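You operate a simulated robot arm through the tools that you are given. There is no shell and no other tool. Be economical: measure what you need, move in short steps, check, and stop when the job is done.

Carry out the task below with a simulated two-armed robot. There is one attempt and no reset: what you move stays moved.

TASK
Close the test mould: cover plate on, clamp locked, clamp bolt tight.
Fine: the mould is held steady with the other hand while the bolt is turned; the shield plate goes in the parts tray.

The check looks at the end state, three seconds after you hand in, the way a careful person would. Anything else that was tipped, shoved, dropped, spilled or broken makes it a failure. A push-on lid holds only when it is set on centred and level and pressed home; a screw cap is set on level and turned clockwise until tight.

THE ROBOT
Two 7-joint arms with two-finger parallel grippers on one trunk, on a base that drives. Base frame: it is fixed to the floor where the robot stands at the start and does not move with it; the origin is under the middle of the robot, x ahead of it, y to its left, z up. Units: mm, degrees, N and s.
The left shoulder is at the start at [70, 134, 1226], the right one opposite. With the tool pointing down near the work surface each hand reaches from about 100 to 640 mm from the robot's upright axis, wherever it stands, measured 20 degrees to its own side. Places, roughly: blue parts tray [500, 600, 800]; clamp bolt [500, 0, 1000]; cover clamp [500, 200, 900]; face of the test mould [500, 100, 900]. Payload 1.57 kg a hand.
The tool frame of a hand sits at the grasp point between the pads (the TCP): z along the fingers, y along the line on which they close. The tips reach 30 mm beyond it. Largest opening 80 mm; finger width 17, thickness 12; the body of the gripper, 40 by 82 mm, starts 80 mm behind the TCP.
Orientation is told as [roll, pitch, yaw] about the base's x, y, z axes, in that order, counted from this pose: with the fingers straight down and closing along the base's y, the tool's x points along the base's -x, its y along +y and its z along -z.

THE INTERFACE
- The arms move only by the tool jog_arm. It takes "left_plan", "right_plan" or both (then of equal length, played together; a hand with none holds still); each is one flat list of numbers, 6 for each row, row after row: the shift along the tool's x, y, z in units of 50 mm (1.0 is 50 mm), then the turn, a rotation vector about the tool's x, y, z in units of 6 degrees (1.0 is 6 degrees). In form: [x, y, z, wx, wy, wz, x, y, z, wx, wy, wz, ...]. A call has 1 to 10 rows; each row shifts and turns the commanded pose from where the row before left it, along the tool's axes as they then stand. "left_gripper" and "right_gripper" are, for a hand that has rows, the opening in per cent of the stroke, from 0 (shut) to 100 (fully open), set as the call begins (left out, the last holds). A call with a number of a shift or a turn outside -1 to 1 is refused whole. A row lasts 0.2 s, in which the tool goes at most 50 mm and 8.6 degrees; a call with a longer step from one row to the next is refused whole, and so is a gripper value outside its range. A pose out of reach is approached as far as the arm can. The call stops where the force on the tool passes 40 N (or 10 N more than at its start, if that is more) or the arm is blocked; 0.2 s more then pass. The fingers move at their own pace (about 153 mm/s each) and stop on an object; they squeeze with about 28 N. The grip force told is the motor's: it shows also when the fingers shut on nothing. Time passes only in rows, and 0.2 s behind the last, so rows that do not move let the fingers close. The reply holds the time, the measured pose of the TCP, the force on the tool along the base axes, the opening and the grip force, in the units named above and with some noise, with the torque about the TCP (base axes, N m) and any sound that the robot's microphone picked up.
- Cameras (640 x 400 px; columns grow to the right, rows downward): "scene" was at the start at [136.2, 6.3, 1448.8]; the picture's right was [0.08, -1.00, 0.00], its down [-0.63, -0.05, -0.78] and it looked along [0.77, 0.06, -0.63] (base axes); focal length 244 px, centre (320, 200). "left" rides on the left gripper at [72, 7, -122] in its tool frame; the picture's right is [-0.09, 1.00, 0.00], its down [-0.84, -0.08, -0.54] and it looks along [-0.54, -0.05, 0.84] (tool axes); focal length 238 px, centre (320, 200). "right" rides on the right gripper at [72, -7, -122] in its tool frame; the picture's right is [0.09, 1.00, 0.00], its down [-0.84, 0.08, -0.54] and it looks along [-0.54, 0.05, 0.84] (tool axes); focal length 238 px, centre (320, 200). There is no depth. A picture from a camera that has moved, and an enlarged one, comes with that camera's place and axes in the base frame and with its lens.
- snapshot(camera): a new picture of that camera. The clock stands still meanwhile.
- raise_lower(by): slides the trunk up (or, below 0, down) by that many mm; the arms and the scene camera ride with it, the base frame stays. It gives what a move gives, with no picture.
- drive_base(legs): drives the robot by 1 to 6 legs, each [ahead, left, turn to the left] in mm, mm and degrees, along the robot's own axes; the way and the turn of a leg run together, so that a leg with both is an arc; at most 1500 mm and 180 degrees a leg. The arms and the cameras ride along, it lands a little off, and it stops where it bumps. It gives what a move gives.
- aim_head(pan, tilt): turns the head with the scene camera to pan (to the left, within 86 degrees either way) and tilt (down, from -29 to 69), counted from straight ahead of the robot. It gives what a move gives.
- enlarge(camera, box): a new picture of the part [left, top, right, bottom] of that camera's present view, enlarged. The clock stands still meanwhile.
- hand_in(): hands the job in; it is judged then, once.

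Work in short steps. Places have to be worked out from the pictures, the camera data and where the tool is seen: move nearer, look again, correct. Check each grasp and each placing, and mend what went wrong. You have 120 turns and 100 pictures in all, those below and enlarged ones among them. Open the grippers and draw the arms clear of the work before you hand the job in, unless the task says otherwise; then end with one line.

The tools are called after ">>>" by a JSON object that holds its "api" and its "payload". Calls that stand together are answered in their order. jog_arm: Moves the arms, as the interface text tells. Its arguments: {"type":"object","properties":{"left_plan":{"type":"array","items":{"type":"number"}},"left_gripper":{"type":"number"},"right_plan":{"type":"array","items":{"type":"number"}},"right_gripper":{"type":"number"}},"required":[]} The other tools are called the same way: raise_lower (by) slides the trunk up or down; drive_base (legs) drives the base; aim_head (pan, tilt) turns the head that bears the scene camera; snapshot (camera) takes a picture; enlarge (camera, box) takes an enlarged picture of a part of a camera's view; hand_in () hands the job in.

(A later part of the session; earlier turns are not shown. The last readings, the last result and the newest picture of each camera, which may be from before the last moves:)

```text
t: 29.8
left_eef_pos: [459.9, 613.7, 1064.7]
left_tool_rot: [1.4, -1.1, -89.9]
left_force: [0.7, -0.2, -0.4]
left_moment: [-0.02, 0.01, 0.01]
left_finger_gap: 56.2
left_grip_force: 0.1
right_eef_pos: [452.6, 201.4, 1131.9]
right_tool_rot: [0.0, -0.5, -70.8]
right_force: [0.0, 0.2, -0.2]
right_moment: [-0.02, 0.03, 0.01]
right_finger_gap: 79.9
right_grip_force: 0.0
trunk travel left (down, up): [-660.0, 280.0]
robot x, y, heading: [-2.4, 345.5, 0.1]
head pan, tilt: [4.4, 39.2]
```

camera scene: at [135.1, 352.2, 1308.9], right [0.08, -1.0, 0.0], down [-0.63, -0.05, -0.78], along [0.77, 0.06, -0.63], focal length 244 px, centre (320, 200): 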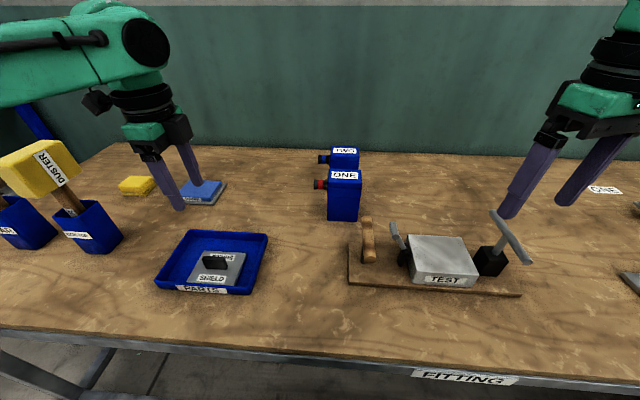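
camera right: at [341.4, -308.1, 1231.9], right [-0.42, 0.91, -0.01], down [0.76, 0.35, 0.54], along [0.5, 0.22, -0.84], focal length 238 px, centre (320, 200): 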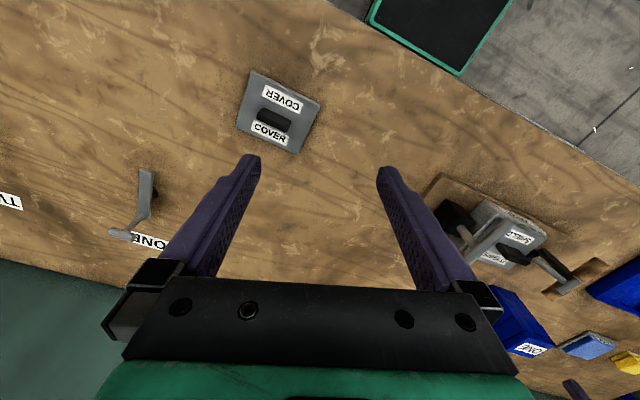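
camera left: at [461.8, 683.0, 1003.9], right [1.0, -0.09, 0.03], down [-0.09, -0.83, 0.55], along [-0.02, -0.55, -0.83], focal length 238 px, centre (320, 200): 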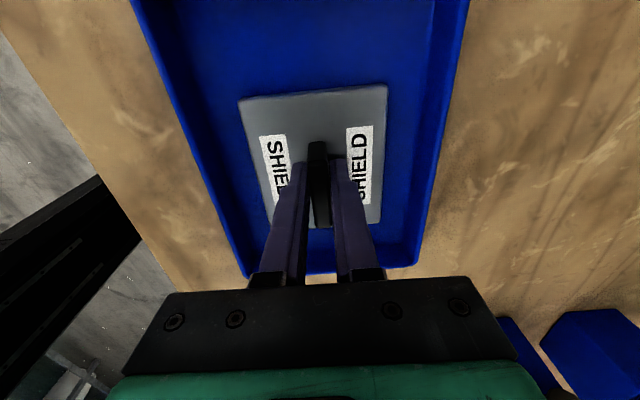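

The commanded pose had stayed at the achieved one, so the right hand over-rotated. I turn it back by 70° and draw it back.

>>> {"api": "jog_arm", "payload": {"right_plan": [0, 0, 0, 0, 0, -1, 0, 0, 0, 0, 0, -1, 0, 0, 0, 0, 0, -1, 0, 0, 0, 0, 0, -1, 0, 0, 0, 0, 0, -1, 0, 0, 0, 0, 0, -1, 0, 0, 0, 0, 0, -1, 0, 0, 0, 0, 0, -1, 0, 0, 0, 0, 0, -1, 0, 0, 0, 0, 0, -1]}}

>>> {"api": "jog_arm", "payload": {"right_plan": [0, 0, 0, 0, 0, -0.9, 0, 0, 0, 0, 0, -0.9, 0.7, -0.6, -0.3, 0, 0, 0, 0.7, -0.6, -0.3, 0, 0, 0, 0.7, -0.6, -0.3, 0, 0, 0]}}

>>> {"api": "drive_base", "payload": {"legs": [[0, -850, 0]]}}

>>> {"api": "snapshot", "payload": {"camera": "scene"}}

>>> {"api": "snapshot", "payload": {"camera": "left"}}

```text
t: 32.0
left_eef_pos: [457.9, 613.0, 1066.7]
left_tool_rot: [1.4, -1.1, -89.8]
left_force: [0.3, 1.2, -0.9]
left_moment: [0.02, -0.03, 0.02]
left_finger_gap: 56.1
left_grip_force: 0.1
right_eef_pos: [450.8, 200.3, 1129.8]
right_tool_rot: [-0.2, -0.4, -10.5]
right_force: [-0.6, 1.0, 0.1]
right_moment: [0.0, -0.01, 0.01]
right_finger_gap: 79.9
right_grip_force: 0.1
trunk travel left (down, up): [-660.0, 280.0]
robot x, y, heading: [-4.5, 344.4, 0.1]
head pan, tilt: [4.4, 39.2]
```

```text
t: 33.2
left_eef_pos: [456.3, 611.5, 1067.2]
left_tool_rot: [1.5, -1.0, -89.9]
left_force: [-0.7, 0.3, -0.7]
left_moment: [0.04, -0.02, -0.02]
left_finger_gap: 56.0
left_grip_force: 0.0
right_eef_pos: [343.3, 109.3, 1177.4]
right_tool_rot: [-0.3, -0.4, 0.1]
right_force: [0.2, 0.0, 0.7]
right_moment: [0.05, -0.04, 0.02]
right_finger_gap: 80.1
right_grip_force: 0.0
trunk travel left (down, up): [-660.0, 280.0]
robot x, y, heading: [-2.5, 347.1, 0.3]
head pan, tilt: [4.4, 39.2]
```

```text
t: 37.7
left_eef_pos: [459.4, -240.0, 1065.0]
left_tool_rot: [1.5, -1.0, -90.0]
left_force: [-0.4, -0.3, -0.2]
left_moment: [0.0, 0.01, -0.01]
left_finger_gap: 56.0
left_grip_force: 0.0
right_eef_pos: [345.6, -741.8, 1177.7]
right_tool_rot: [-0.4, -0.3, 0.0]
right_force: [-0.3, -1.1, -0.8]
right_moment: [-0.03, 0.0, -0.01]
right_finger_gap: 80.1
right_grip_force: 0.0
trunk travel left (down, up): [-660.0, 280.0]
robot x, y, heading: [-0.5, -504.7, 0.1]
head pan, tilt: [4.4, 39.2]
```

```text
66 pictures are left
camera scene: at [136.8, -498.7, 1308.8], right [0.08, -1.0, 0.0], down [-0.63, -0.05, -0.78], along [0.77, 0.06, -0.63], focal length 244 px, centre (320, 200)
```

scene: 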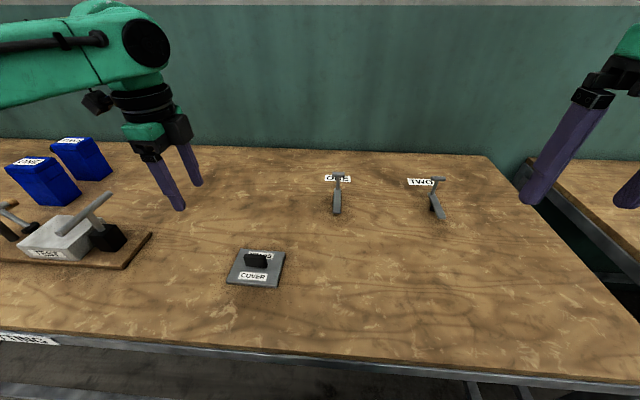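

```text
65 pictures are left
camera left: at [463.3, -165.3, 1187.2], right [1.0, -0.09, 0.03], down [-0.09, -0.83, 0.55], along [-0.03, -0.55, -0.83], focal length 238 px, centre (320, 200)
```

left: 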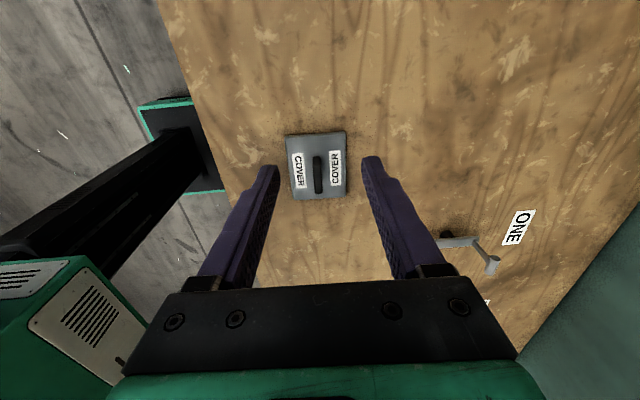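

The cover handle is near [455,-334]. I level the hand (roll 1.5°, pitch -1.0°), move over the handle and descend to z≈905.

>>> {"api": "jog_arm", "payload": {"left_plan": [0, 0, 0, 0.25, 0.17, 0, -0.63, -0.03, 0, 0, 0, 0, -0.63, -0.03, 0, 0, 0, 0, -0.62, -0.02, 0, 0, 0, 0, 0, 0, 0.8, 0, 0, 0, 0, 0, 0.8, 0, 0, 0, 0, 0, 0.8, 0, 0, 0, 0, 0, 0.8, 0, 0, 0], "left_gripper": 100}}

>>> {"api": "snapshot", "payload": {"camera": "left"}}

```text
t: 39.5
left_eef_pos: [458.2, -335.3, 907.1]
left_tool_rot: [-0.1, 0.0, -90.0]
left_force: [0.4, -0.2, -0.5]
left_moment: [-0.02, 0.03, -0.02]
left_finger_gap: 79.9
left_grip_force: 0.0
right_eef_pos: [347.8, -742.4, 1177.8]
right_tool_rot: [-0.4, -0.1, 0.1]
right_force: [-0.1, -0.2, 0.4]
right_moment: [0.0, -0.02, 0.0]
right_finger_gap: 79.7
right_grip_force: 0.0
trunk travel left (down, up): [-660.0, 280.0]
robot x, y, heading: [-2.2, -507.1, 0.3]
head pan, tilt: [4.4, 39.2]
```

```text
64 pictures are left
camera left: at [465.1, -262.5, 1028.4], right [1.0, -0.09, 0.0], down [-0.08, -0.84, 0.54], along [-0.05, -0.54, -0.84], focal length 238 px, centre (320, 200)
```

left: 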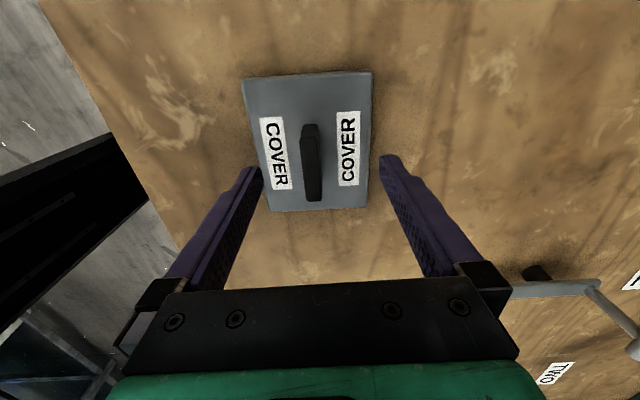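

The cover handle is about 5 mm toward -x and the cover is yawed about -2.7° relative to the hand. I correct both and descend gently until the tips touch.

>>> {"api": "jog_arm", "payload": {"left_plan": [0, -0.11, 0, 0, 0, 0.45, 0, 0, 0.2, 0, 0, 0, 0, 0, 0.12, 0, 0, 0, 0, 0, 0.06, 0, 0, 0, 0, 0, 0.06, 0, 0, 0]}}

>>> {"api": "snapshot", "payload": {"camera": "left"}}

```text
t: 40.7
left_eef_pos: [450.9, -334.4, 883.3]
left_tool_rot: [-0.1, -0.1, -92.6]
left_force: [-0.4, -0.4, 0.0]
left_moment: [0.0, 0.02, 0.02]
left_finger_gap: 80.3
left_grip_force: 0.0
right_eef_pos: [346.9, -743.7, 1176.4]
right_tool_rot: [-0.4, -0.4, 0.0]
right_force: [-0.2, -0.3, -0.6]
right_moment: [0.0, -0.01, -0.04]
right_finger_gap: 80.1
right_grip_force: 0.1
trunk travel left (down, up): [-660.0, 280.0]
robot x, y, heading: [-2.7, -502.7, 0.1]
head pan, tilt: [4.4, 39.2]
```

```text
63 pictures are left
camera left: at [460.6, -261.8, 1006.2], right [0.99, -0.14, 0.0], down [-0.12, -0.83, 0.54], along [-0.08, -0.54, -0.84], focal length 238 px, centre (320, 200)
```

left: 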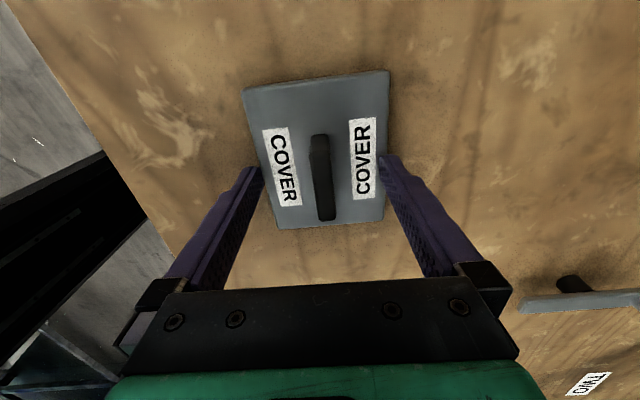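

Aligned well now. I continue down in 2 mm steps to find the plate.

>>> {"api": "jog_arm", "payload": {"left_plan": [0, 0, 0.05, 0, 0, 0, 0, 0, 0.05, 0, 0, 0]}}

```text
t: 41.3
left_eef_pos: [448.7, -334.7, 881.7]
left_tool_rot: [0.3, 0.0, -92.7]
left_force: [1.9, 5.1, 22.1]
left_moment: [0.21, 0.86, -0.26]
left_finger_gap: 78.8
left_grip_force: 0.1
right_eef_pos: [343.8, -742.3, 1178.4]
right_tool_rot: [-0.4, -0.3, -0.1]
right_force: [-0.4, 0.3, -0.2]
right_moment: [-0.01, 0.0, 0.02]
right_finger_gap: 79.9
right_grip_force: 0.1
trunk travel left (down, up): [-660.0, 280.0]
robot x, y, heading: [-3.3, -506.2, -0.0]
head pan, tilt: [4.4, 39.2]
```

Contact at z≈881. I back off 2 mm, close, and lift 15 mm.

>>> {"api": "jog_arm", "payload": {"left_plan": [0, 0, -0.06, 0, 0, 0, 0, 0, 0, 0, 0, 0]}}

>>> {"api": "jog_arm", "payload": {"left_plan": [0, 0, 0, 0, 0, 0, 0, 0, 0, 0, 0, 0, 0, 0, 0, 0, 0, 0], "left_gripper": 0}}

>>> {"api": "jog_arm", "payload": {"left_plan": [0, 0, -0.1, 0, 0, 0, 0, 0, -0.1, 0, 0, 0, 0, 0, -0.1, 0, 0, 0, 0, 0, 0, 0, 0, 0]}}

>>> {"api": "snapshot", "payload": {"camera": "left"}}

```text
t: 41.9
left_eef_pos: [450.0, -334.8, 882.8]
left_tool_rot: [-0.2, 0.0, -92.8]
left_force: [-1.2, 2.2, 4.4]
left_moment: [0.07, -0.16, 0.07]
left_finger_gap: 78.7
left_grip_force: 0.0
right_eef_pos: [345.8, -742.3, 1178.7]
right_tool_rot: [-0.4, -0.3, 0.0]
right_force: [-0.5, -0.3, -0.1]
right_moment: [0.03, -0.02, -0.02]
right_finger_gap: 79.9
right_grip_force: 0.1
trunk travel left (down, up): [-660.0, 280.0]
robot x, y, heading: [0.5, -503.6, -0.1]
head pan, tilt: [4.4, 39.2]
```

```text
t: 42.7
left_eef_pos: [450.6, -336.5, 883.0]
left_tool_rot: [-0.1, 0.0, -92.7]
left_force: [1.2, -1.3, 1.9]
left_moment: [-0.21, -0.14, 0.08]
left_finger_gap: 12.0
left_grip_force: 28.1
right_eef_pos: [346.5, -743.3, 1177.1]
right_tool_rot: [-0.3, -0.4, -0.1]
right_force: [-0.6, -0.7, 0.4]
right_moment: [0.01, 0.0, 0.01]
right_finger_gap: 80.1
right_grip_force: 0.0
trunk travel left (down, up): [-660.0, 280.0]
robot x, y, heading: [0.1, -504.1, 0.3]
head pan, tilt: [4.4, 39.2]
```

```text
t: 43.7
left_eef_pos: [450.3, -334.5, 897.3]
left_tool_rot: [-0.2, -0.1, -92.7]
left_force: [0.6, -0.4, -3.7]
left_moment: [0.02, -0.01, -0.01]
left_finger_gap: 11.7
left_grip_force: 28.7
right_eef_pos: [346.7, -742.9, 1177.3]
right_tool_rot: [-0.4, -0.3, 0.1]
right_force: [-0.2, -0.7, 0.1]
right_moment: [-0.01, 0.0, 0.02]
right_finger_gap: 79.9
right_grip_force: 0.1
trunk travel left (down, up): [-660.0, 280.0]
robot x, y, heading: [4.0, -507.0, 0.1]
head pan, tilt: [4.4, 39.2]
```

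```text
62 pictures are left
camera left: at [460.4, -262.5, 1019.5], right [0.99, -0.14, 0.0], down [-0.12, -0.83, 0.54], along [-0.08, -0.54, -0.84], focal length 238 px, centre (320, 200)
```

left: 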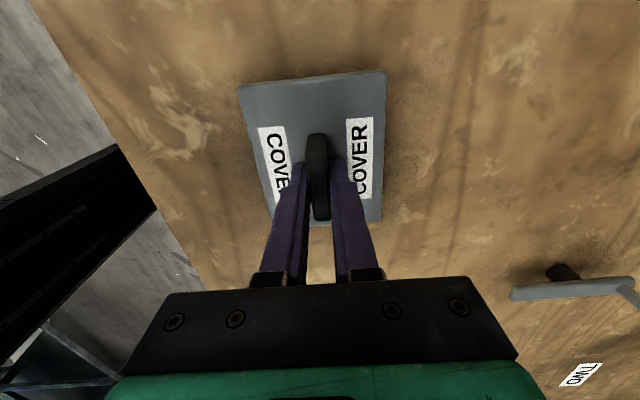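

The cover is held (0.37 kg), with its centre within about 2 mm of the TCP. I lift it to z≈1060 and drive back left by 505 mm.

>>> {"api": "jog_arm", "payload": {"left_plan": [0, 0, -0.5, 0, 0, 0, 0, 0, -0.55, 0, 0, 0, 0, 0, -0.55, 0, 0, 0, 0, 0, -0.55, 0, 0, 0, 0, 0, -0.55, 0, 0, 0, 0, 0, -0.55, 0, 0, -0.45]}}

>>> {"api": "drive_base", "payload": {"legs": [[0, 490, 0]]}}

>>> {"api": "snapshot", "payload": {"camera": "left"}}

>>> {"api": "snapshot", "payload": {"camera": "scene"}}

```text
t: 45.1
left_eef_pos: [451.8, -335.8, 1060.9]
left_tool_rot: [-0.1, 0.0, -90.1]
left_force: [0.1, 0.2, -3.1]
left_moment: [0.04, -0.01, 0.01]
left_finger_gap: 11.8
left_grip_force: 28.3
right_eef_pos: [346.1, -741.6, 1177.0]
right_tool_rot: [-0.2, -0.2, 0.0]
right_force: [-0.2, 0.6, 0.1]
right_moment: [0.01, 0.0, 0.0]
right_finger_gap: 79.8
right_grip_force: 0.2
trunk travel left (down, up): [-660.0, 280.0]
robot x, y, heading: [-2.1, -504.2, -0.2]
head pan, tilt: [4.4, 39.2]
```

```text
t: 48.0
left_eef_pos: [448.6, 158.4, 1059.9]
left_tool_rot: [0.0, 0.1, -89.5]
left_force: [-0.2, -0.4, -2.9]
left_moment: [-0.02, 0.0, 0.02]
left_finger_gap: 11.9
left_grip_force: 28.3
right_eef_pos: [346.9, -250.1, 1176.2]
right_tool_rot: [-0.3, -0.4, 0.5]
right_force: [0.4, -0.2, -0.3]
right_moment: [-0.02, 0.0, 0.03]
right_finger_gap: 79.9
right_grip_force: 0.2
trunk travel left (down, up): [-660.0, 280.0]
robot x, y, heading: [-4.2, -15.9, 0.6]
head pan, tilt: [4.4, 39.2]
```

```text
61 pictures are left
camera left: at [454.1, 230.1, 1182.3], right [1.0, -0.08, 0.0], down [-0.07, -0.84, 0.54], along [-0.05, -0.54, -0.84], focal length 238 px, centre (320, 200)
```

left: 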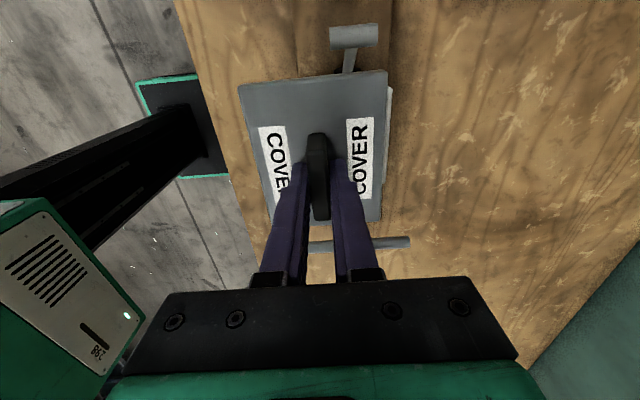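

```text
60 pictures are left
camera scene: at [135.1, -8.6, 1308.8], right [0.09, -1.0, 0.0], down [-0.63, -0.05, -0.77], along [0.77, 0.07, -0.63], focal length 244 px, centre (320, 200)
```

scene: 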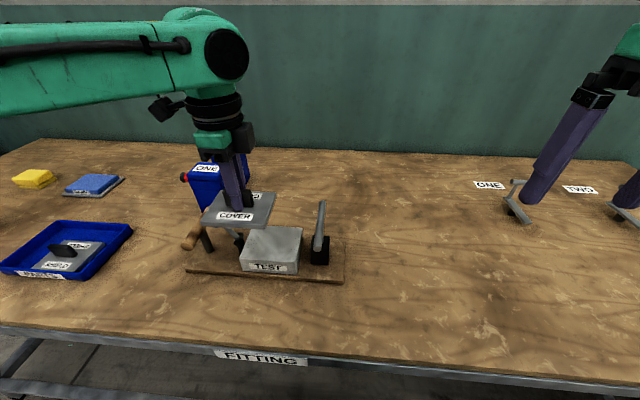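

Now I zoom on the bare mould from the scene camera to measure its top.

>>> {"api": "enlarge", "payload": {"camera": "scene", "box": [190, 180, 350, 290]}}

>>> {"api": "snapshot", "payload": {"camera": "right"}}

```text
3.64 times, centred on (270, 235) of scene
camera zoom: at [135.1, -8.6, 1308.8], right [0.09, -1.0, 0.0], down [-0.63, -0.05, -0.77], along [0.77, 0.07, -0.63], focal length 886 px, centre (502, 73)
```

zoom: 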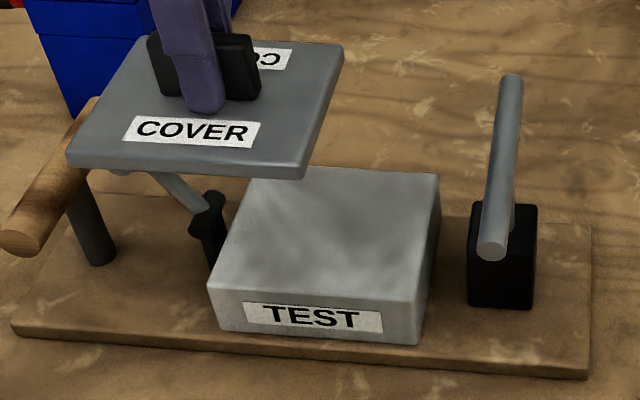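

```text
58 pictures are left
camera right: at [276.2, -257.3, 1299.0], right [-0.1, 0.99, -0.01], down [0.83, 0.09, 0.55], along [0.54, 0.05, -0.84], focal length 238 px, centre (320, 200)
```

right: 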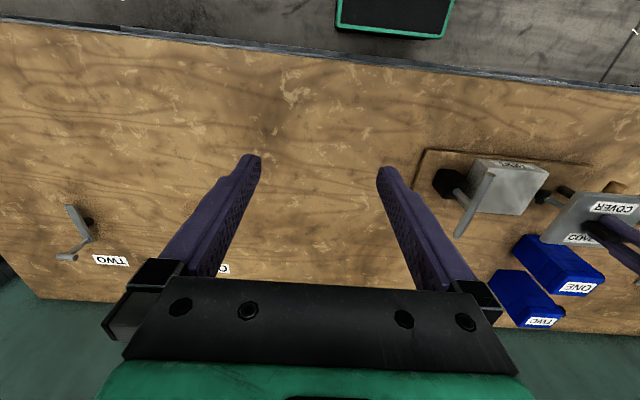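

The mould top is about 101×123 mm, centred near [480,125] with yaw ~0–1°. I move the cover over it and descend to about 15 mm above the mould to check the margins.

>>> {"api": "jog_arm", "payload": {"left_plan": [-0.36, 0.32, 0, 0, 0, -0.08, -0.36, 0.32, 0, 0, 0, 0, 0, 0, 0.6, 0, 0, 0, 0, 0, 0.6, 0, 0, 0, 0, 0, 0.5, 0, 0, 0, 0, 0, 0.3, 0, 0, 0]}}

>>> {"api": "snapshot", "payload": {"camera": "left"}}

>>> {"api": "enlarge", "payload": {"camera": "scene", "box": [190, 180, 350, 290]}}

```text
t: 49.4
left_eef_pos: [481.7, 124.1, 959.8]
left_tool_rot: [0.0, 0.0, -88.9]
left_force: [0.3, -0.4, -3.7]
left_moment: [-0.03, 0.01, 0.04]
left_finger_gap: 11.6
left_grip_force: 27.8
right_eef_pos: [345.9, -248.5, 1176.5]
right_tool_rot: [-0.4, -0.3, 0.5]
right_force: [-0.1, -1.4, -0.1]
right_moment: [0.02, -0.01, 0.0]
right_finger_gap: 79.9
right_grip_force: 0.1
trunk travel left (down, up): [-660.0, 280.0]
robot x, y, heading: [0.2, -14.2, 0.3]
head pan, tilt: [4.4, 39.2]
```

```text
57 pictures are left
camera left: at [486.7, 196.0, 1082.8], right [1.0, -0.07, 0.0], down [-0.06, -0.84, 0.54], along [-0.04, -0.54, -0.84], focal length 238 px, centre (320, 200)
```

left: 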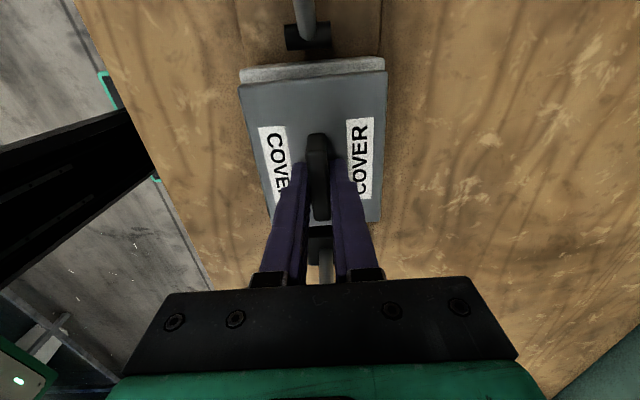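

```text
3.64 times, centred on (270, 235) of scene
camera zoom: at [134.9, -7.8, 1308.8], right [0.09, -1.0, 0.0], down [-0.63, -0.05, -0.77], along [0.77, 0.07, -0.63], focal length 886 px, centre (502, 73)
```

zoom: 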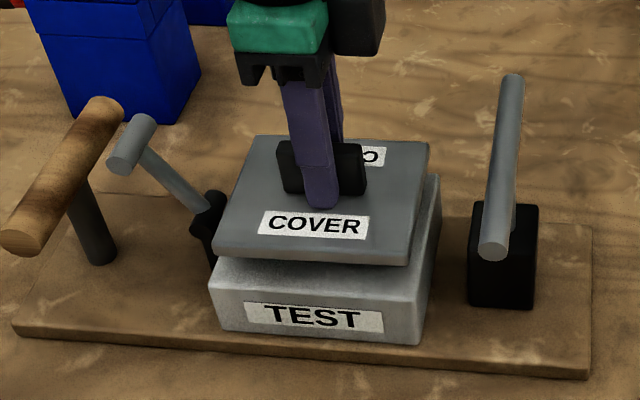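

The cover sits about 1.5 mm too far in x and is otherwise centred and parallel. I correct that and lower it onto the mould.

>>> {"api": "jog_arm", "payload": {"left_plan": [0, -0.03, 0.12, 0, 0, 0, 0, 0, 0.08, 0, 0, 0, 0, 0, 0.05, 0, 0, 0, 0, 0, 0, 0, 0, 0]}}

>>> {"api": "enlarge", "payload": {"camera": "scene", "box": [190, 180, 350, 290]}}

```text
t: 50.4
left_eef_pos: [480.8, 122.2, 946.5]
left_tool_rot: [-0.2, 0.0, -89.0]
left_force: [-0.2, -0.1, -3.2]
left_moment: [-0.03, -0.01, 0.0]
left_finger_gap: 11.7
left_grip_force: 28.0
right_eef_pos: [347.1, -249.2, 1177.8]
right_tool_rot: [-0.4, -0.3, 0.5]
right_force: [-0.1, -0.2, -0.3]
right_moment: [-0.01, -0.03, 0.01]
right_finger_gap: 80.2
right_grip_force: 0.1
trunk travel left (down, up): [-660.0, 280.0]
robot x, y, heading: [-1.7, -13.5, 0.4]
head pan, tilt: [4.4, 39.2]
```

```text
3.64 times, centred on (270, 235) of scene
camera zoom: at [135.1, -8.0, 1308.8], right [0.09, -1.0, 0.0], down [-0.63, -0.05, -0.77], along [0.77, 0.07, -0.63], focal length 886 px, centre (502, 73)
```

zoom: 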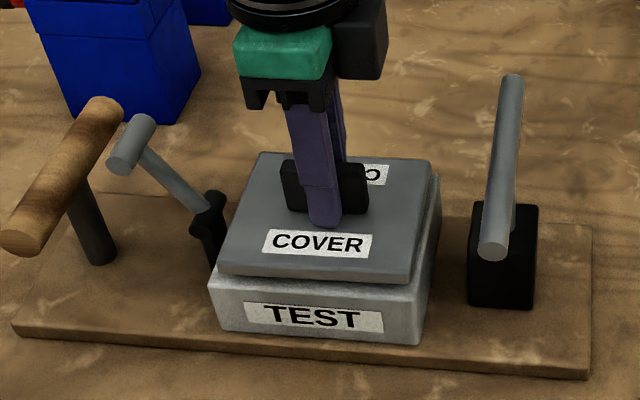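

Margins look even. I lower to contact in 1.5 mm steps.

>>> {"api": "jog_arm", "payload": {"left_plan": [0, 0, 0.03, 0, 0, 0, 0, 0, 0.03, 0, 0, 0, 0, 0, 0.03, 0, 0, 0]}}

>>> {"api": "enlarge", "payload": {"camera": "scene", "box": [230, 205, 320, 270]}}

>>> {"api": "snapshot", "payload": {"camera": "left"}}

```text
t: 51.2
left_eef_pos: [479.9, 122.3, 944.6]
left_tool_rot: [-0.1, 0.0, -88.9]
left_force: [-0.6, 0.8, -2.6]
left_moment: [-0.04, -0.05, 0.0]
left_finger_gap: 11.6
left_grip_force: 28.0
right_eef_pos: [346.0, -249.7, 1176.4]
right_tool_rot: [-0.4, -0.3, 0.6]
right_force: [0.6, 0.1, 0.0]
right_moment: [-0.03, -0.02, -0.04]
right_finger_gap: 80.0
right_grip_force: 0.1
trunk travel left (down, up): [-660.0, 280.0]
robot x, y, heading: [1.3, -15.9, 0.3]
head pan, tilt: [4.4, 39.2]
```

```text
6.15 times, centred on (275, 238) of scene
camera zoom: at [134.9, -8.0, 1308.8], right [0.09, -1.0, 0.0], down [-0.63, -0.05, -0.77], along [0.77, 0.07, -0.63], focal length 1499 px, centre (597, -31)
```

zoom: 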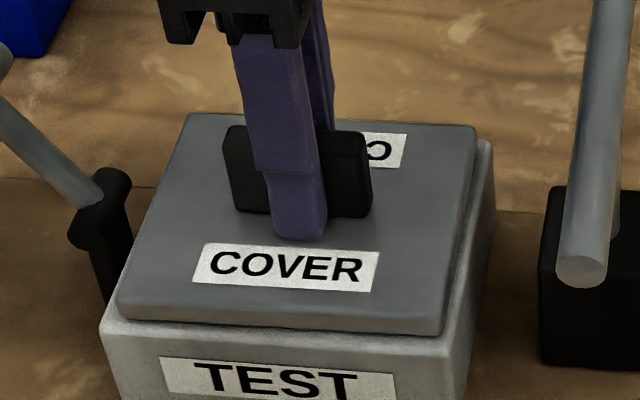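

```text
53 pictures are left
camera left: at [484.5, 195.3, 1065.2], right [1.0, -0.07, 0.0], down [-0.06, -0.84, 0.54], along [-0.04, -0.54, -0.84], focal length 238 px, centre (320, 200)
```

left: 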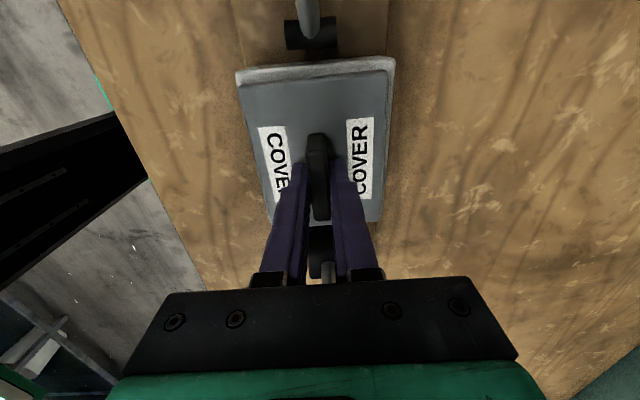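

Contact is nearly made; the cover now looks about 1.3 mm too far toward -x. I nudge it back, then continue down and press.

>>> {"api": "jog_arm", "payload": {"left_plan": [0, 0.026, 0, 0, 0, 0, 0, 0, 0.03, 0, 0, 0, 0, 0, 0.03, 0, 0, 0, 0, 0, 0.03, 0, 0, 0]}}

```text
t: 52.2
left_eef_pos: [479.7, 123.0, 942.3]
left_tool_rot: [0.5, 0.1, -89.0]
left_force: [6.0, 5.4, 31.0]
left_moment: [0.06, 0.67, -0.11]
left_finger_gap: 11.6
left_grip_force: 28.2
right_eef_pos: [344.2, -249.7, 1178.6]
right_tool_rot: [-0.3, -0.4, 0.4]
right_force: [-0.2, 0.5, 0.3]
right_moment: [0.01, 0.0, -0.01]
right_finger_gap: 80.2
right_grip_force: 0.0
trunk travel left (down, up): [-660.0, 280.0]
robot x, y, heading: [-2.2, -15.9, 0.3]
head pan, tilt: [4.4, 39.2]
```

The cover is seated with 31 N of press. I relax slightly, open the gripper, rise, and check.

>>> {"api": "jog_arm", "payload": {"left_plan": [0, 0, -0.06, 0, 0, 0, 0, 0, 0, 0, 0, 0]}}

>>> {"api": "jog_arm", "payload": {"left_plan": [0, 0, 0, 0, 0, 0, 0, 0, 0, 0, 0, 0], "left_gripper": 60}}

>>> {"api": "jog_arm", "payload": {"left_plan": [0, 0, -0.5, 0, 0, 0, 0, 0, -0.9, 0, 0, 0, 0, 0, -0.9, 0, 0, 0]}}

>>> {"api": "snapshot", "payload": {"camera": "left"}}

>>> {"api": "enlarge", "payload": {"camera": "scene", "box": [190, 180, 350, 290]}}

```text
t: 52.8
left_eef_pos: [479.0, 122.7, 941.7]
left_tool_rot: [0.1, 0.0, -89.1]
left_force: [9.5, 2.3, 22.6]
left_moment: [-0.23, -0.39, 0.16]
left_finger_gap: 11.7
left_grip_force: 27.8
right_eef_pos: [345.1, -250.2, 1177.5]
right_tool_rot: [-0.4, -0.3, 0.5]
right_force: [0.8, -0.1, 0.5]
right_moment: [0.05, 0.02, -0.02]
right_finger_gap: 80.0
right_grip_force: 0.0
trunk travel left (down, up): [-660.0, 280.0]
robot x, y, heading: [-1.9, -14.4, 0.4]
head pan, tilt: [4.4, 39.2]
```

```text
t: 53.4
left_eef_pos: [476.1, 122.1, 941.7]
left_tool_rot: [-0.1, 0.0, -89.2]
left_force: [-4.5, -0.2, 10.1]
left_moment: [-0.04, -0.14, -0.07]
left_finger_gap: 44.1
left_grip_force: 0.1
right_eef_pos: [343.1, -251.5, 1178.0]
right_tool_rot: [-0.3, -0.3, 0.5]
right_force: [-0.3, -0.3, 0.0]
right_moment: [-0.03, 0.0, 0.03]
right_finger_gap: 80.1
right_grip_force: 0.0
trunk travel left (down, up): [-660.0, 280.0]
robot x, y, heading: [-1.1, -13.5, 0.2]
head pan, tilt: [4.4, 39.2]
```

```text
t: 54.2
left_eef_pos: [479.8, 124.5, 1055.1]
left_tool_rot: [-0.1, 0.1, -89.1]
left_force: [0.3, 0.0, 0.0]
left_moment: [0.0, 0.01, 0.0]
left_finger_gap: 47.8
left_grip_force: 0.1
right_eef_pos: [345.8, -249.4, 1177.2]
right_tool_rot: [-0.3, -0.3, 0.5]
right_force: [-0.5, -0.4, -0.5]
right_moment: [0.03, -0.01, 0.0]
right_finger_gap: 80.0
right_grip_force: 0.1
trunk travel left (down, up): [-660.0, 280.0]
robot x, y, heading: [-4.8, -15.5, 0.4]
head pan, tilt: [4.4, 39.2]
```

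```text
52 pictures are left
camera left: at [486.4, 195.8, 1177.2], right [1.0, -0.07, 0.0], down [-0.06, -0.84, 0.54], along [-0.04, -0.54, -0.84], focal length 238 px, centre (320, 200)
```

left: 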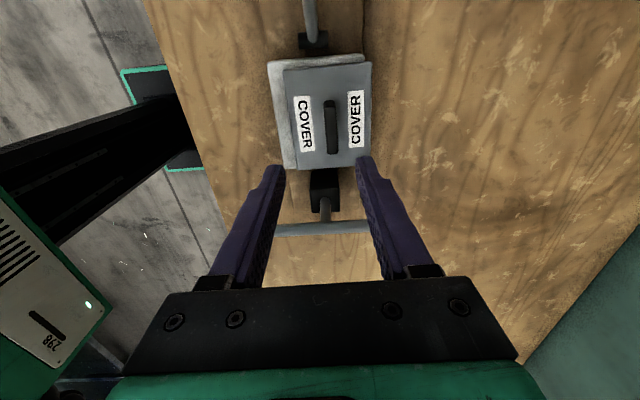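

```text
3.64 times, centred on (270, 235) of scene
camera zoom: at [135.0, -8.2, 1308.7], right [0.09, -1.0, 0.0], down [-0.63, -0.05, -0.77], along [0.77, 0.07, -0.63], focal length 886 px, centre (502, 73)
```

zoom: 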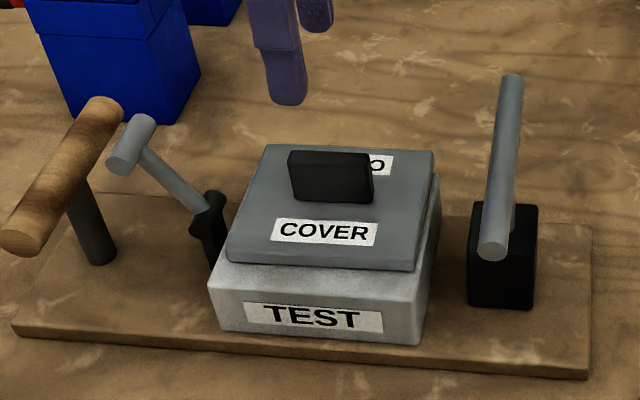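

Opening shoved the cover about 10 mm toward +x because of residual side force. I regrasp it at x≈491 and re-centre it, then release without residual load.

>>> {"api": "jog_arm", "payload": {"left_plan": [0, 0.22, 0, 0, 0, 0, 0, 0, 0.7, 0, 0, 0, 0, 0, 0.7, 0, 0, 0, 0, 0, 0.5, 0, 0, 0, 0, 0, 0.2, 0, 0, 0, 0, 0, 0.08, 0, 0, 0], "left_gripper": 90}}

>>> {"api": "snapshot", "payload": {"camera": "left"}}

```text
t: 55.6
left_eef_pos: [490.0, 122.9, 947.0]
left_tool_rot: [-0.1, 0.0, -89.0]
left_force: [-0.3, 0.6, -1.3]
left_moment: [0.01, 0.0, -0.01]
left_finger_gap: 71.9
left_grip_force: 0.0
right_eef_pos: [346.9, -249.2, 1176.7]
right_tool_rot: [-0.3, -0.3, 0.5]
right_force: [-0.8, -0.9, -0.1]
right_moment: [-0.01, -0.03, -0.01]
right_finger_gap: 79.9
right_grip_force: 0.1
trunk travel left (down, up): [-660.0, 280.0]
robot x, y, heading: [-1.2, -13.2, 0.3]
head pan, tilt: [4.4, 39.2]
```

```text
50 pictures are left
camera left: at [496.0, 194.4, 1069.1], right [1.0, -0.07, 0.0], down [-0.06, -0.84, 0.54], along [-0.04, -0.54, -0.84], focal length 238 px, centre (320, 200)
```

left: 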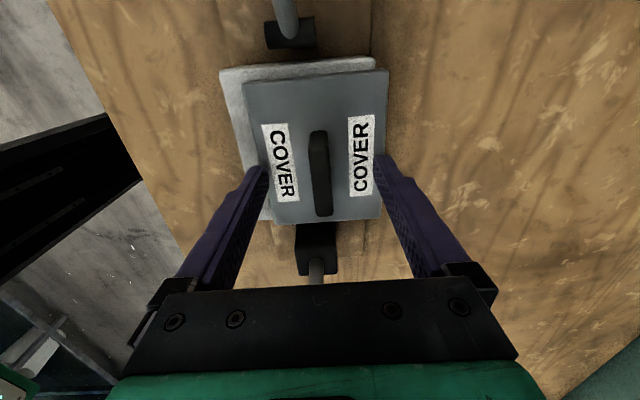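

The handle is centred between the fingers. I go down 3 mm, close, lift 4 mm and shift -10 mm in x.

>>> {"api": "jog_arm", "payload": {"left_plan": [0, 0, 0.05, 0, 0, 0, 0, 0, 0, 0, 0, 0]}}

>>> {"api": "jog_arm", "payload": {"left_plan": [0, 0, 0, 0, 0, 0, 0, 0, 0, 0, 0, 0, 0, 0, 0, 0, 0, 0], "left_gripper": 0}}

>>> {"api": "jog_arm", "payload": {"left_plan": [0, 0, -0.1, 0, 0, 0, 0, -0.1, 0, 0, 0, 0, 0, -0.1, 0, 0, 0, 0, 0, 0, 0, 0, 0, 0]}}

>>> {"api": "snapshot", "payload": {"camera": "left"}}

>>> {"api": "enlarge", "payload": {"camera": "scene", "box": [230, 205, 320, 270]}}

```text
t: 56.2
left_eef_pos: [492.0, 121.9, 944.3]
left_tool_rot: [-0.2, 0.1, -89.0]
left_force: [-0.1, -0.8, 0.5]
left_moment: [-0.01, 0.0, -0.02]
left_finger_gap: 72.3
left_grip_force: 0.0
right_eef_pos: [346.3, -249.3, 1177.1]
right_tool_rot: [-0.3, -0.4, 0.5]
right_force: [0.9, 0.0, -0.6]
right_moment: [0.06, -0.01, -0.01]
right_finger_gap: 80.1
right_grip_force: 0.1
trunk travel left (down, up): [-660.0, 280.0]
robot x, y, heading: [0.9, -15.1, 0.4]
head pan, tilt: [4.4, 39.2]
```

```text
t: 57.0
left_eef_pos: [490.1, 121.3, 944.7]
left_tool_rot: [0.0, 0.1, -89.0]
left_force: [0.9, -0.4, 0.3]
left_moment: [-0.05, -0.11, 0.02]
left_finger_gap: 11.7
left_grip_force: 28.2
right_eef_pos: [346.0, -250.3, 1176.8]
right_tool_rot: [-0.2, -0.3, 0.5]
right_force: [0.3, -0.7, -0.2]
right_moment: [-0.02, 0.0, 0.04]
right_finger_gap: 79.8
right_grip_force: 0.0
trunk travel left (down, up): [-660.0, 280.0]
robot x, y, heading: [-0.3, -12.5, 0.4]
head pan, tilt: [4.4, 39.2]
```

```text
t: 58.0
left_eef_pos: [482.0, 120.6, 948.4]
left_tool_rot: [-0.2, 0.0, -89.0]
left_force: [-0.5, 0.1, -3.8]
left_moment: [-0.06, 0.0, 0.02]
left_finger_gap: 11.5
left_grip_force: 27.6
right_eef_pos: [346.7, -250.1, 1178.0]
right_tool_rot: [-0.3, -0.2, 0.5]
right_force: [-0.4, -0.3, -0.5]
right_moment: [-0.03, 0.0, 0.02]
right_finger_gap: 80.1
right_grip_force: 0.1
trunk travel left (down, up): [-660.0, 280.0]
robot x, y, heading: [-5.8, -16.9, 0.7]
head pan, tilt: [4.4, 39.2]
```

```text
49 pictures are left
camera left: at [486.9, 194.2, 1071.5], right [1.0, -0.07, 0.0], down [-0.06, -0.84, 0.54], along [-0.04, -0.54, -0.84], focal length 238 px, centre (320, 200)
```

left: 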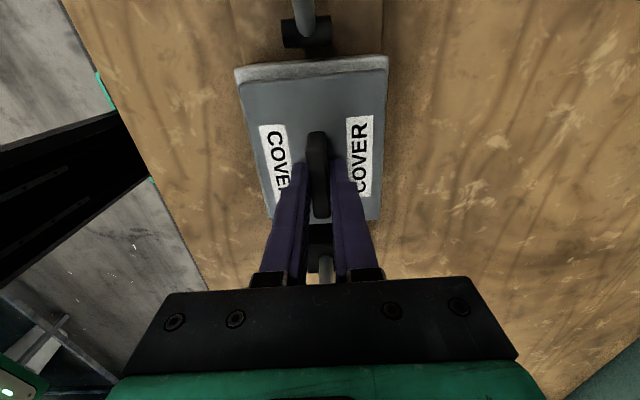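

```text
6.15 times, centred on (275, 238) of scene
camera zoom: at [135.3, -8.0, 1308.7], right [0.09, -1.0, 0.0], down [-0.63, -0.05, -0.77], along [0.77, 0.07, -0.63], focal length 1499 px, centre (597, -31)
```

zoom: 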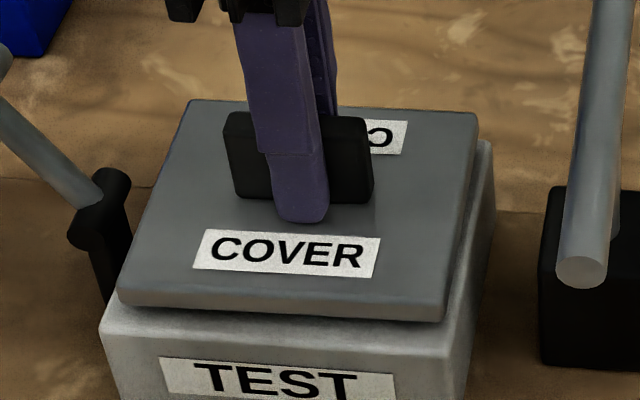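

Centred within about 1 mm both ways. I lower 3.5 mm and check the force before releasing.

>>> {"api": "jog_arm", "payload": {"left_plan": [0, 0, 0.04, 0, 0, 0, 0, 0, 0.03, 0, 0, 0, 0, 0, 0, 0, 0, 0]}}

```text
t: 58.8
left_eef_pos: [481.4, 121.4, 945.3]
left_tool_rot: [-0.1, 0.0, -89.0]
left_force: [0.0, -0.4, -3.3]
left_moment: [-0.03, 0.0, 0.03]
left_finger_gap: 11.9
left_grip_force: 28.2
right_eef_pos: [346.2, -251.2, 1177.4]
right_tool_rot: [-0.4, -0.2, 0.4]
right_force: [0.3, -0.4, 0.2]
right_moment: [0.03, 0.01, 0.0]
right_finger_gap: 80.1
right_grip_force: 0.1
trunk travel left (down, up): [-660.0, 280.0]
robot x, y, heading: [-1.8, -13.1, 0.4]
head pan, tilt: [4.4, 39.2]
```

Still hanging free; I lower another 1 mm and then open fully unloaded.

>>> {"api": "jog_arm", "payload": {"left_plan": [0, 0, 0.02, 0, 0, 0, 0, 0, 0, 0, 0, 0]}}

>>> {"api": "jog_arm", "payload": {"left_plan": [0, 0, 0, 0, 0, 0, 0, 0, 0, 0, 0, 0], "left_gripper": 50}}

>>> {"api": "snapshot", "payload": {"camera": "left"}}

```text
t: 59.4
left_eef_pos: [481.3, 122.4, 944.6]
left_tool_rot: [-0.1, 0.0, -89.0]
left_force: [-1.0, -0.2, -2.5]
left_moment: [-0.04, 0.0, 0.02]
left_finger_gap: 11.8
left_grip_force: 28.2
right_eef_pos: [346.3, -249.5, 1177.2]
right_tool_rot: [-0.5, -0.2, 0.5]
right_force: [-1.2, 0.0, 0.0]
right_moment: [0.03, 0.01, 0.0]
right_finger_gap: 79.7
right_grip_force: 0.1
trunk travel left (down, up): [-660.0, 280.0]
robot x, y, heading: [1.1, -16.8, 0.7]
head pan, tilt: [4.4, 39.2]
```

```text
t: 60.0
left_eef_pos: [481.4, 120.5, 945.9]
left_tool_rot: [-0.1, 0.0, -89.0]
left_force: [-0.4, -0.3, 0.4]
left_moment: [0.03, 0.02, 0.01]
left_finger_gap: 39.9
left_grip_force: 0.0
right_eef_pos: [346.4, -248.6, 1176.6]
right_tool_rot: [-0.3, -0.3, 0.5]
right_force: [1.1, -0.4, 0.0]
right_moment: [0.0, 0.03, 0.03]
right_finger_gap: 80.3
right_grip_force: 0.0
trunk travel left (down, up): [-660.0, 280.0]
robot x, y, heading: [0.4, -12.6, 0.6]
head pan, tilt: [4.4, 39.2]
```

```text
47 pictures are left
camera left: at [486.3, 194.7, 1067.5], right [1.0, -0.07, 0.0], down [-0.06, -0.84, 0.54], along [-0.04, -0.54, -0.84], focal length 238 px, centre (320, 200)
```

left: 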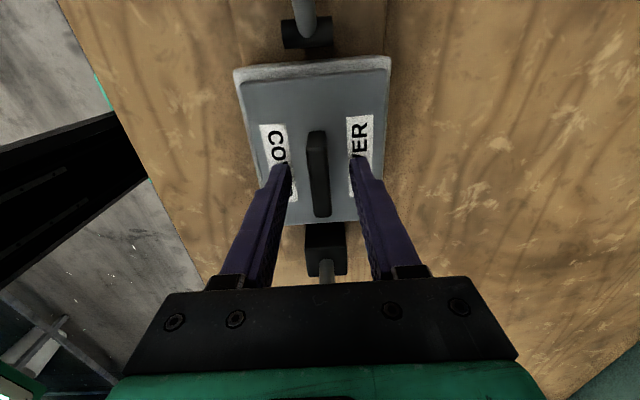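

The cover stayed centred. I raise the left hand and look closely at the clamp lever.

>>> {"api": "jog_arm", "payload": {"left_plan": [0, 0, -0.5, 0, 0, 0, 0, 0, -0.9, 0, 0, 0, 0.8, 0, -0.4, 0, 0, 0, 0.9, 0, 0, 0, 0, 0, 0.8, 0, 0, 0, 0, 0]}}

>>> {"api": "snapshot", "payload": {"camera": "left"}}

>>> {"api": "enlarge", "payload": {"camera": "scene", "box": [185, 195, 325, 285]}}

```text
t: 61.2
left_eef_pos: [478.8, 249.2, 1033.5]
left_tool_rot: [-0.1, 0.0, -89.0]
left_force: [-0.5, 0.3, 0.5]
left_moment: [-0.03, 0.03, 0.0]
left_finger_gap: 39.9
left_grip_force: 0.0
right_eef_pos: [346.1, -250.5, 1176.4]
right_tool_rot: [-0.4, -0.4, 0.5]
right_force: [0.3, 0.8, -0.1]
right_moment: [-0.03, -0.06, -0.01]
right_finger_gap: 80.1
right_grip_force: 0.1
trunk travel left (down, up): [-660.0, 280.0]
robot x, y, heading: [-2.8, -13.3, 0.4]
head pan, tilt: [4.4, 39.2]
```

```text
46 pictures are left
camera left: at [484.2, 320.9, 1154.6], right [1.0, -0.07, 0.0], down [-0.06, -0.84, 0.54], along [-0.04, -0.54, -0.84], focal length 238 px, centre (320, 200)
```

left: 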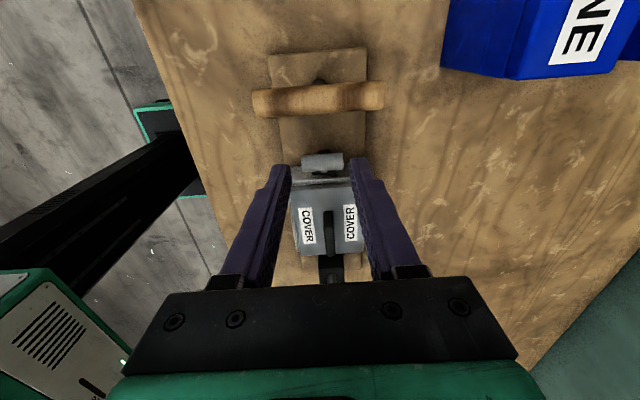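

```text
4.44 times, centred on (255, 240) of scene
camera zoom: at [134.3, -7.0, 1308.9], right [0.09, -1.0, 0.0], down [-0.63, -0.06, -0.78], along [0.77, 0.07, -0.63], focal length 1082 px, centre (609, 22)
```

zoom: 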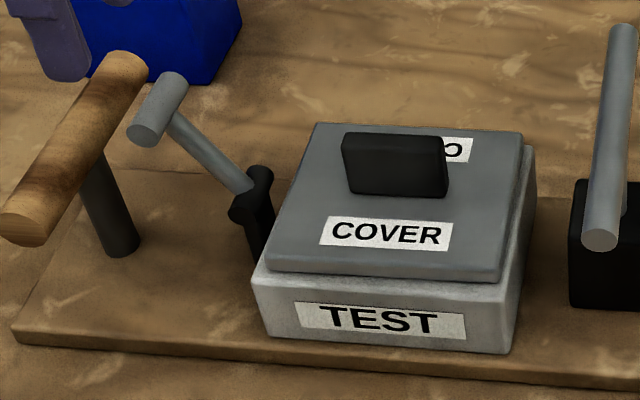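

The clamp's crossbar is at ≈[480,235,961], 35 mm long along x, with its pivot at ≈[480,202,898]. I'll pinch the crossbar by its ends and swing it along its arc while watching force. First I position over it.

>>> {"api": "jog_arm", "payload": {"left_plan": [-0.28, 0.03, 0, 0, 0, 0, 0, 0, 0.6, 0, 0, 0, 0, 0, 0.5, 0, 0, 0], "left_gripper": 85}}

>>> {"api": "snapshot", "payload": {"camera": "left"}}

>>> {"api": "enlarge", "payload": {"camera": "scene", "box": [185, 175, 325, 285]}}

```text
t: 62.0
left_eef_pos: [480.3, 234.8, 978.9]
left_tool_rot: [0.0, 0.0, -89.0]
left_force: [0.4, 0.5, -0.7]
left_moment: [0.02, 0.01, -0.03]
left_finger_gap: 68.1
left_grip_force: 0.0
right_eef_pos: [346.4, -249.6, 1177.5]
right_tool_rot: [-0.6, -0.3, 0.5]
right_force: [0.2, 0.2, 0.1]
right_moment: [0.04, 0.01, -0.02]
right_finger_gap: 79.7
right_grip_force: 0.1
trunk travel left (down, up): [-660.0, 280.0]
robot x, y, heading: [-3.5, -16.7, 0.3]
head pan, tilt: [4.4, 39.2]
```

```text
44 pictures are left
camera left: at [485.6, 306.9, 1101.8], right [1.0, -0.07, 0.0], down [-0.06, -0.84, 0.54], along [-0.04, -0.54, -0.84], focal length 238 px, centre (320, 200)
```

left: 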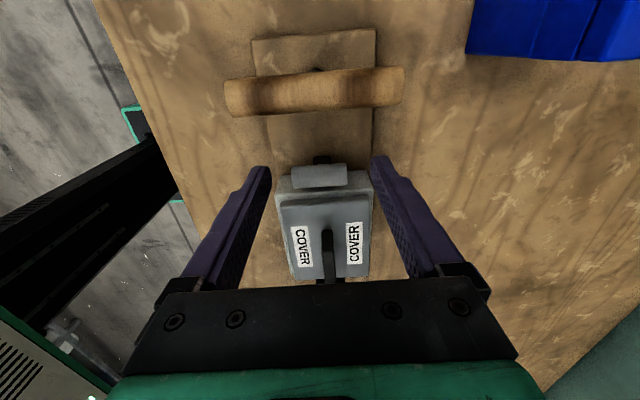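

```text
3.64 times, centred on (255, 230) of scene
camera zoom: at [135.0, -7.9, 1308.8], right [0.09, -1.0, 0.0], down [-0.63, -0.05, -0.77], along [0.77, 0.07, -0.63], focal length 886 px, centre (556, 91)
```

zoom: 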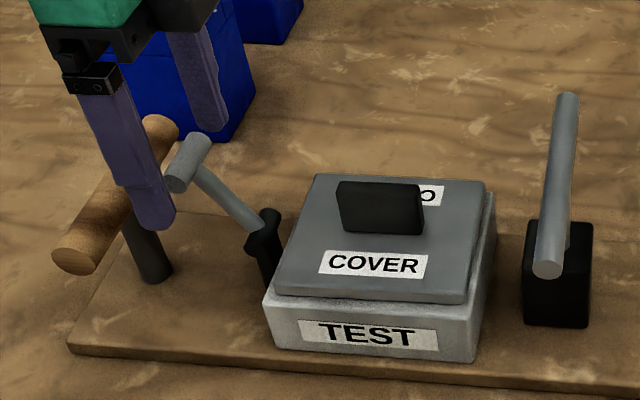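

The fingers straddle the crossbar's ends. I close the gripper on it.

>>> {"api": "jog_arm", "payload": {"left_plan": [0, 0, 0.08, 0, 0, 0, 0, 0, 0, 0, 0, 0, 0, 0, 0, 0, 0, 0], "left_gripper": 0}}

>>> {"api": "snapshot", "payload": {"camera": "left"}}

```text
t: 62.8
left_eef_pos: [480.2, 233.9, 978.0]
left_tool_rot: [0.3, 0.0, -89.0]
left_force: [4.9, 4.2, 19.1]
left_moment: [-0.18, -0.12, -0.13]
left_finger_gap: 35.3
left_grip_force: 27.5
right_eef_pos: [345.3, -250.0, 1177.1]
right_tool_rot: [-0.2, -0.5, 0.5]
right_force: [-0.9, 0.7, -0.1]
right_moment: [0.01, -0.01, 0.06]
right_finger_gap: 80.1
right_grip_force: 0.0
trunk travel left (down, up): [-660.0, 280.0]
robot x, y, heading: [-2.8, -18.9, 0.4]
head pan, tilt: [4.4, 39.2]
```

```text
42 pictures are left
camera left: at [484.4, 306.0, 1100.5], right [1.0, -0.07, 0.0], down [-0.07, -0.84, 0.54], along [-0.04, -0.54, -0.84], focal length 238 px, centre (320, 200)
```

left: 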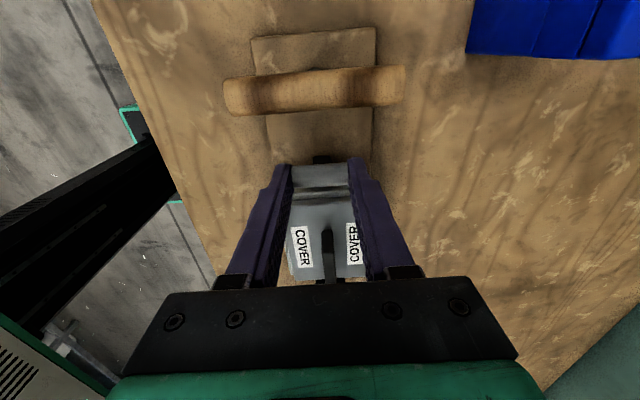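

The crossbar is gripped (35 mm), and it resisted downward/outward, so it's at its outer stop. I swing it inward along the arc for the first 30°.

>>> {"api": "jog_arm", "payload": {"left_plan": [0, 0, -0.07, 0, 0, 0, -0.136, 0, -0.06, 0, 0, 0, -0.14, 0, -0.046, 0, 0, 0, -0.146, 0, -0.03, 0, 0, 0, -0.148, 0, -0.016, 0, 0, 0, -0.148, 0, 0, 0, 0, 0]}}

>>> {"api": "enlarge", "payload": {"camera": "scene", "box": [185, 175, 325, 285]}}

```text
t: 64.2
left_eef_pos: [481.5, 198.9, 986.0]
left_tool_rot: [-0.2, 0.0, -89.0]
left_force: [1.1, 0.2, -10.4]
left_moment: [0.62, 0.07, -0.02]
left_finger_gap: 35.0
left_grip_force: 27.9
right_eef_pos: [347.3, -249.8, 1176.8]
right_tool_rot: [-0.3, -0.2, 0.5]
right_force: [0.3, -0.4, 0.0]
right_moment: [-0.01, -0.02, -0.02]
right_finger_gap: 79.9
right_grip_force: 0.0
trunk travel left (down, up): [-660.0, 280.0]
robot x, y, heading: [0.5, -15.6, 0.3]
head pan, tilt: [4.4, 39.2]
```

```text
3.64 times, centred on (255, 230) of scene
camera zoom: at [136.2, -7.9, 1308.6], right [0.09, -1.0, 0.0], down [-0.63, -0.05, -0.77], along [0.77, 0.07, -0.63], focal length 886 px, centre (556, 91)
```

zoom: 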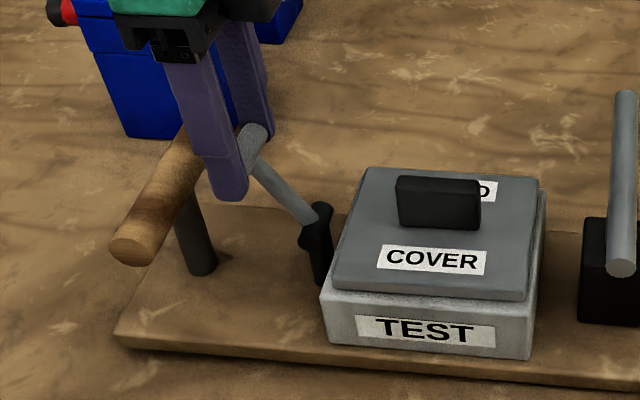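

The lever did not turn; the whole board slid about 36 mm to -y. I reverse the motion to put the board back, then brace it with the right hand before swinging the lever.

>>> {"api": "jog_arm", "payload": {"left_plan": [0, 0, 0.15, 0, 0, 0, 0.148, 0, 0, 0, 0, 0, 0.148, 0, 0, 0, 0, 0, 0.146, 0, 0, 0, 0, 0, 0.14, 0, 0, 0, 0, 0, 0.136, 0, 0, 0, 0, 0]}}

>>> {"api": "snapshot", "payload": {"camera": "scene"}}

>>> {"api": "enlarge", "payload": {"camera": "scene", "box": [185, 175, 325, 285]}}

```text
t: 65.6
left_eef_pos: [480.0, 234.1, 980.4]
left_tool_rot: [-0.1, 0.1, -88.9]
left_force: [0.8, -2.7, -4.4]
left_moment: [-0.14, 0.0, -0.02]
left_finger_gap: 35.4
left_grip_force: 27.8
right_eef_pos: [345.9, -249.5, 1178.0]
right_tool_rot: [-0.3, -0.3, 0.5]
right_force: [0.3, 0.0, 0.1]
right_moment: [-0.01, 0.0, 0.01]
right_finger_gap: 80.1
right_grip_force: 0.0
trunk travel left (down, up): [-660.0, 280.0]
robot x, y, heading: [-0.3, -16.4, 0.5]
head pan, tilt: [4.4, 39.2]
```

```text
40 pictures are left
camera scene: at [135.2, -8.2, 1308.8], right [0.09, -1.0, 0.0], down [-0.63, -0.05, -0.77], along [0.77, 0.07, -0.63], focal length 244 px, centre (320, 200)
```

scene: 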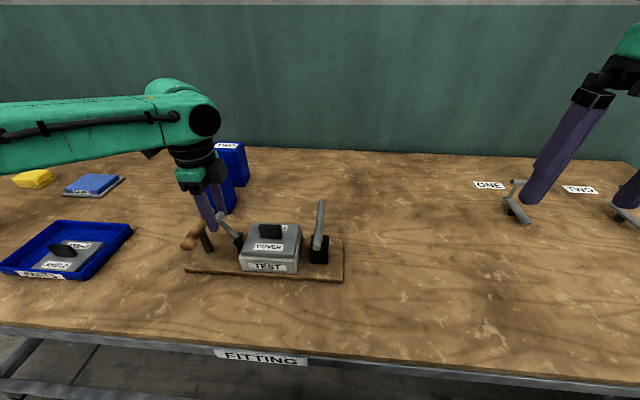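

```text
3.64 times, centred on (255, 230) of scene
camera zoom: at [135.2, -8.2, 1308.8], right [0.09, -1.0, 0.0], down [-0.63, -0.05, -0.77], along [0.77, 0.07, -0.63], focal length 886 px, centre (556, 91)
```

zoom: 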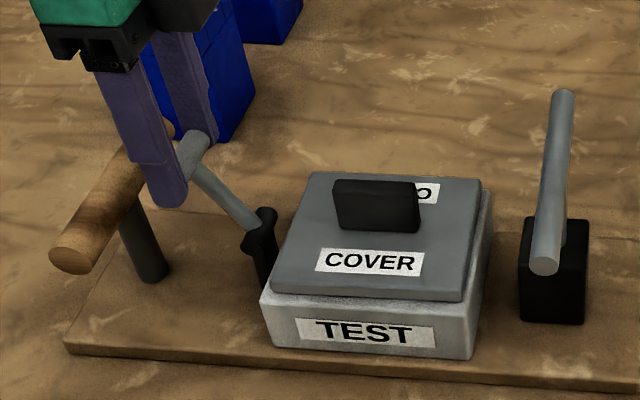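

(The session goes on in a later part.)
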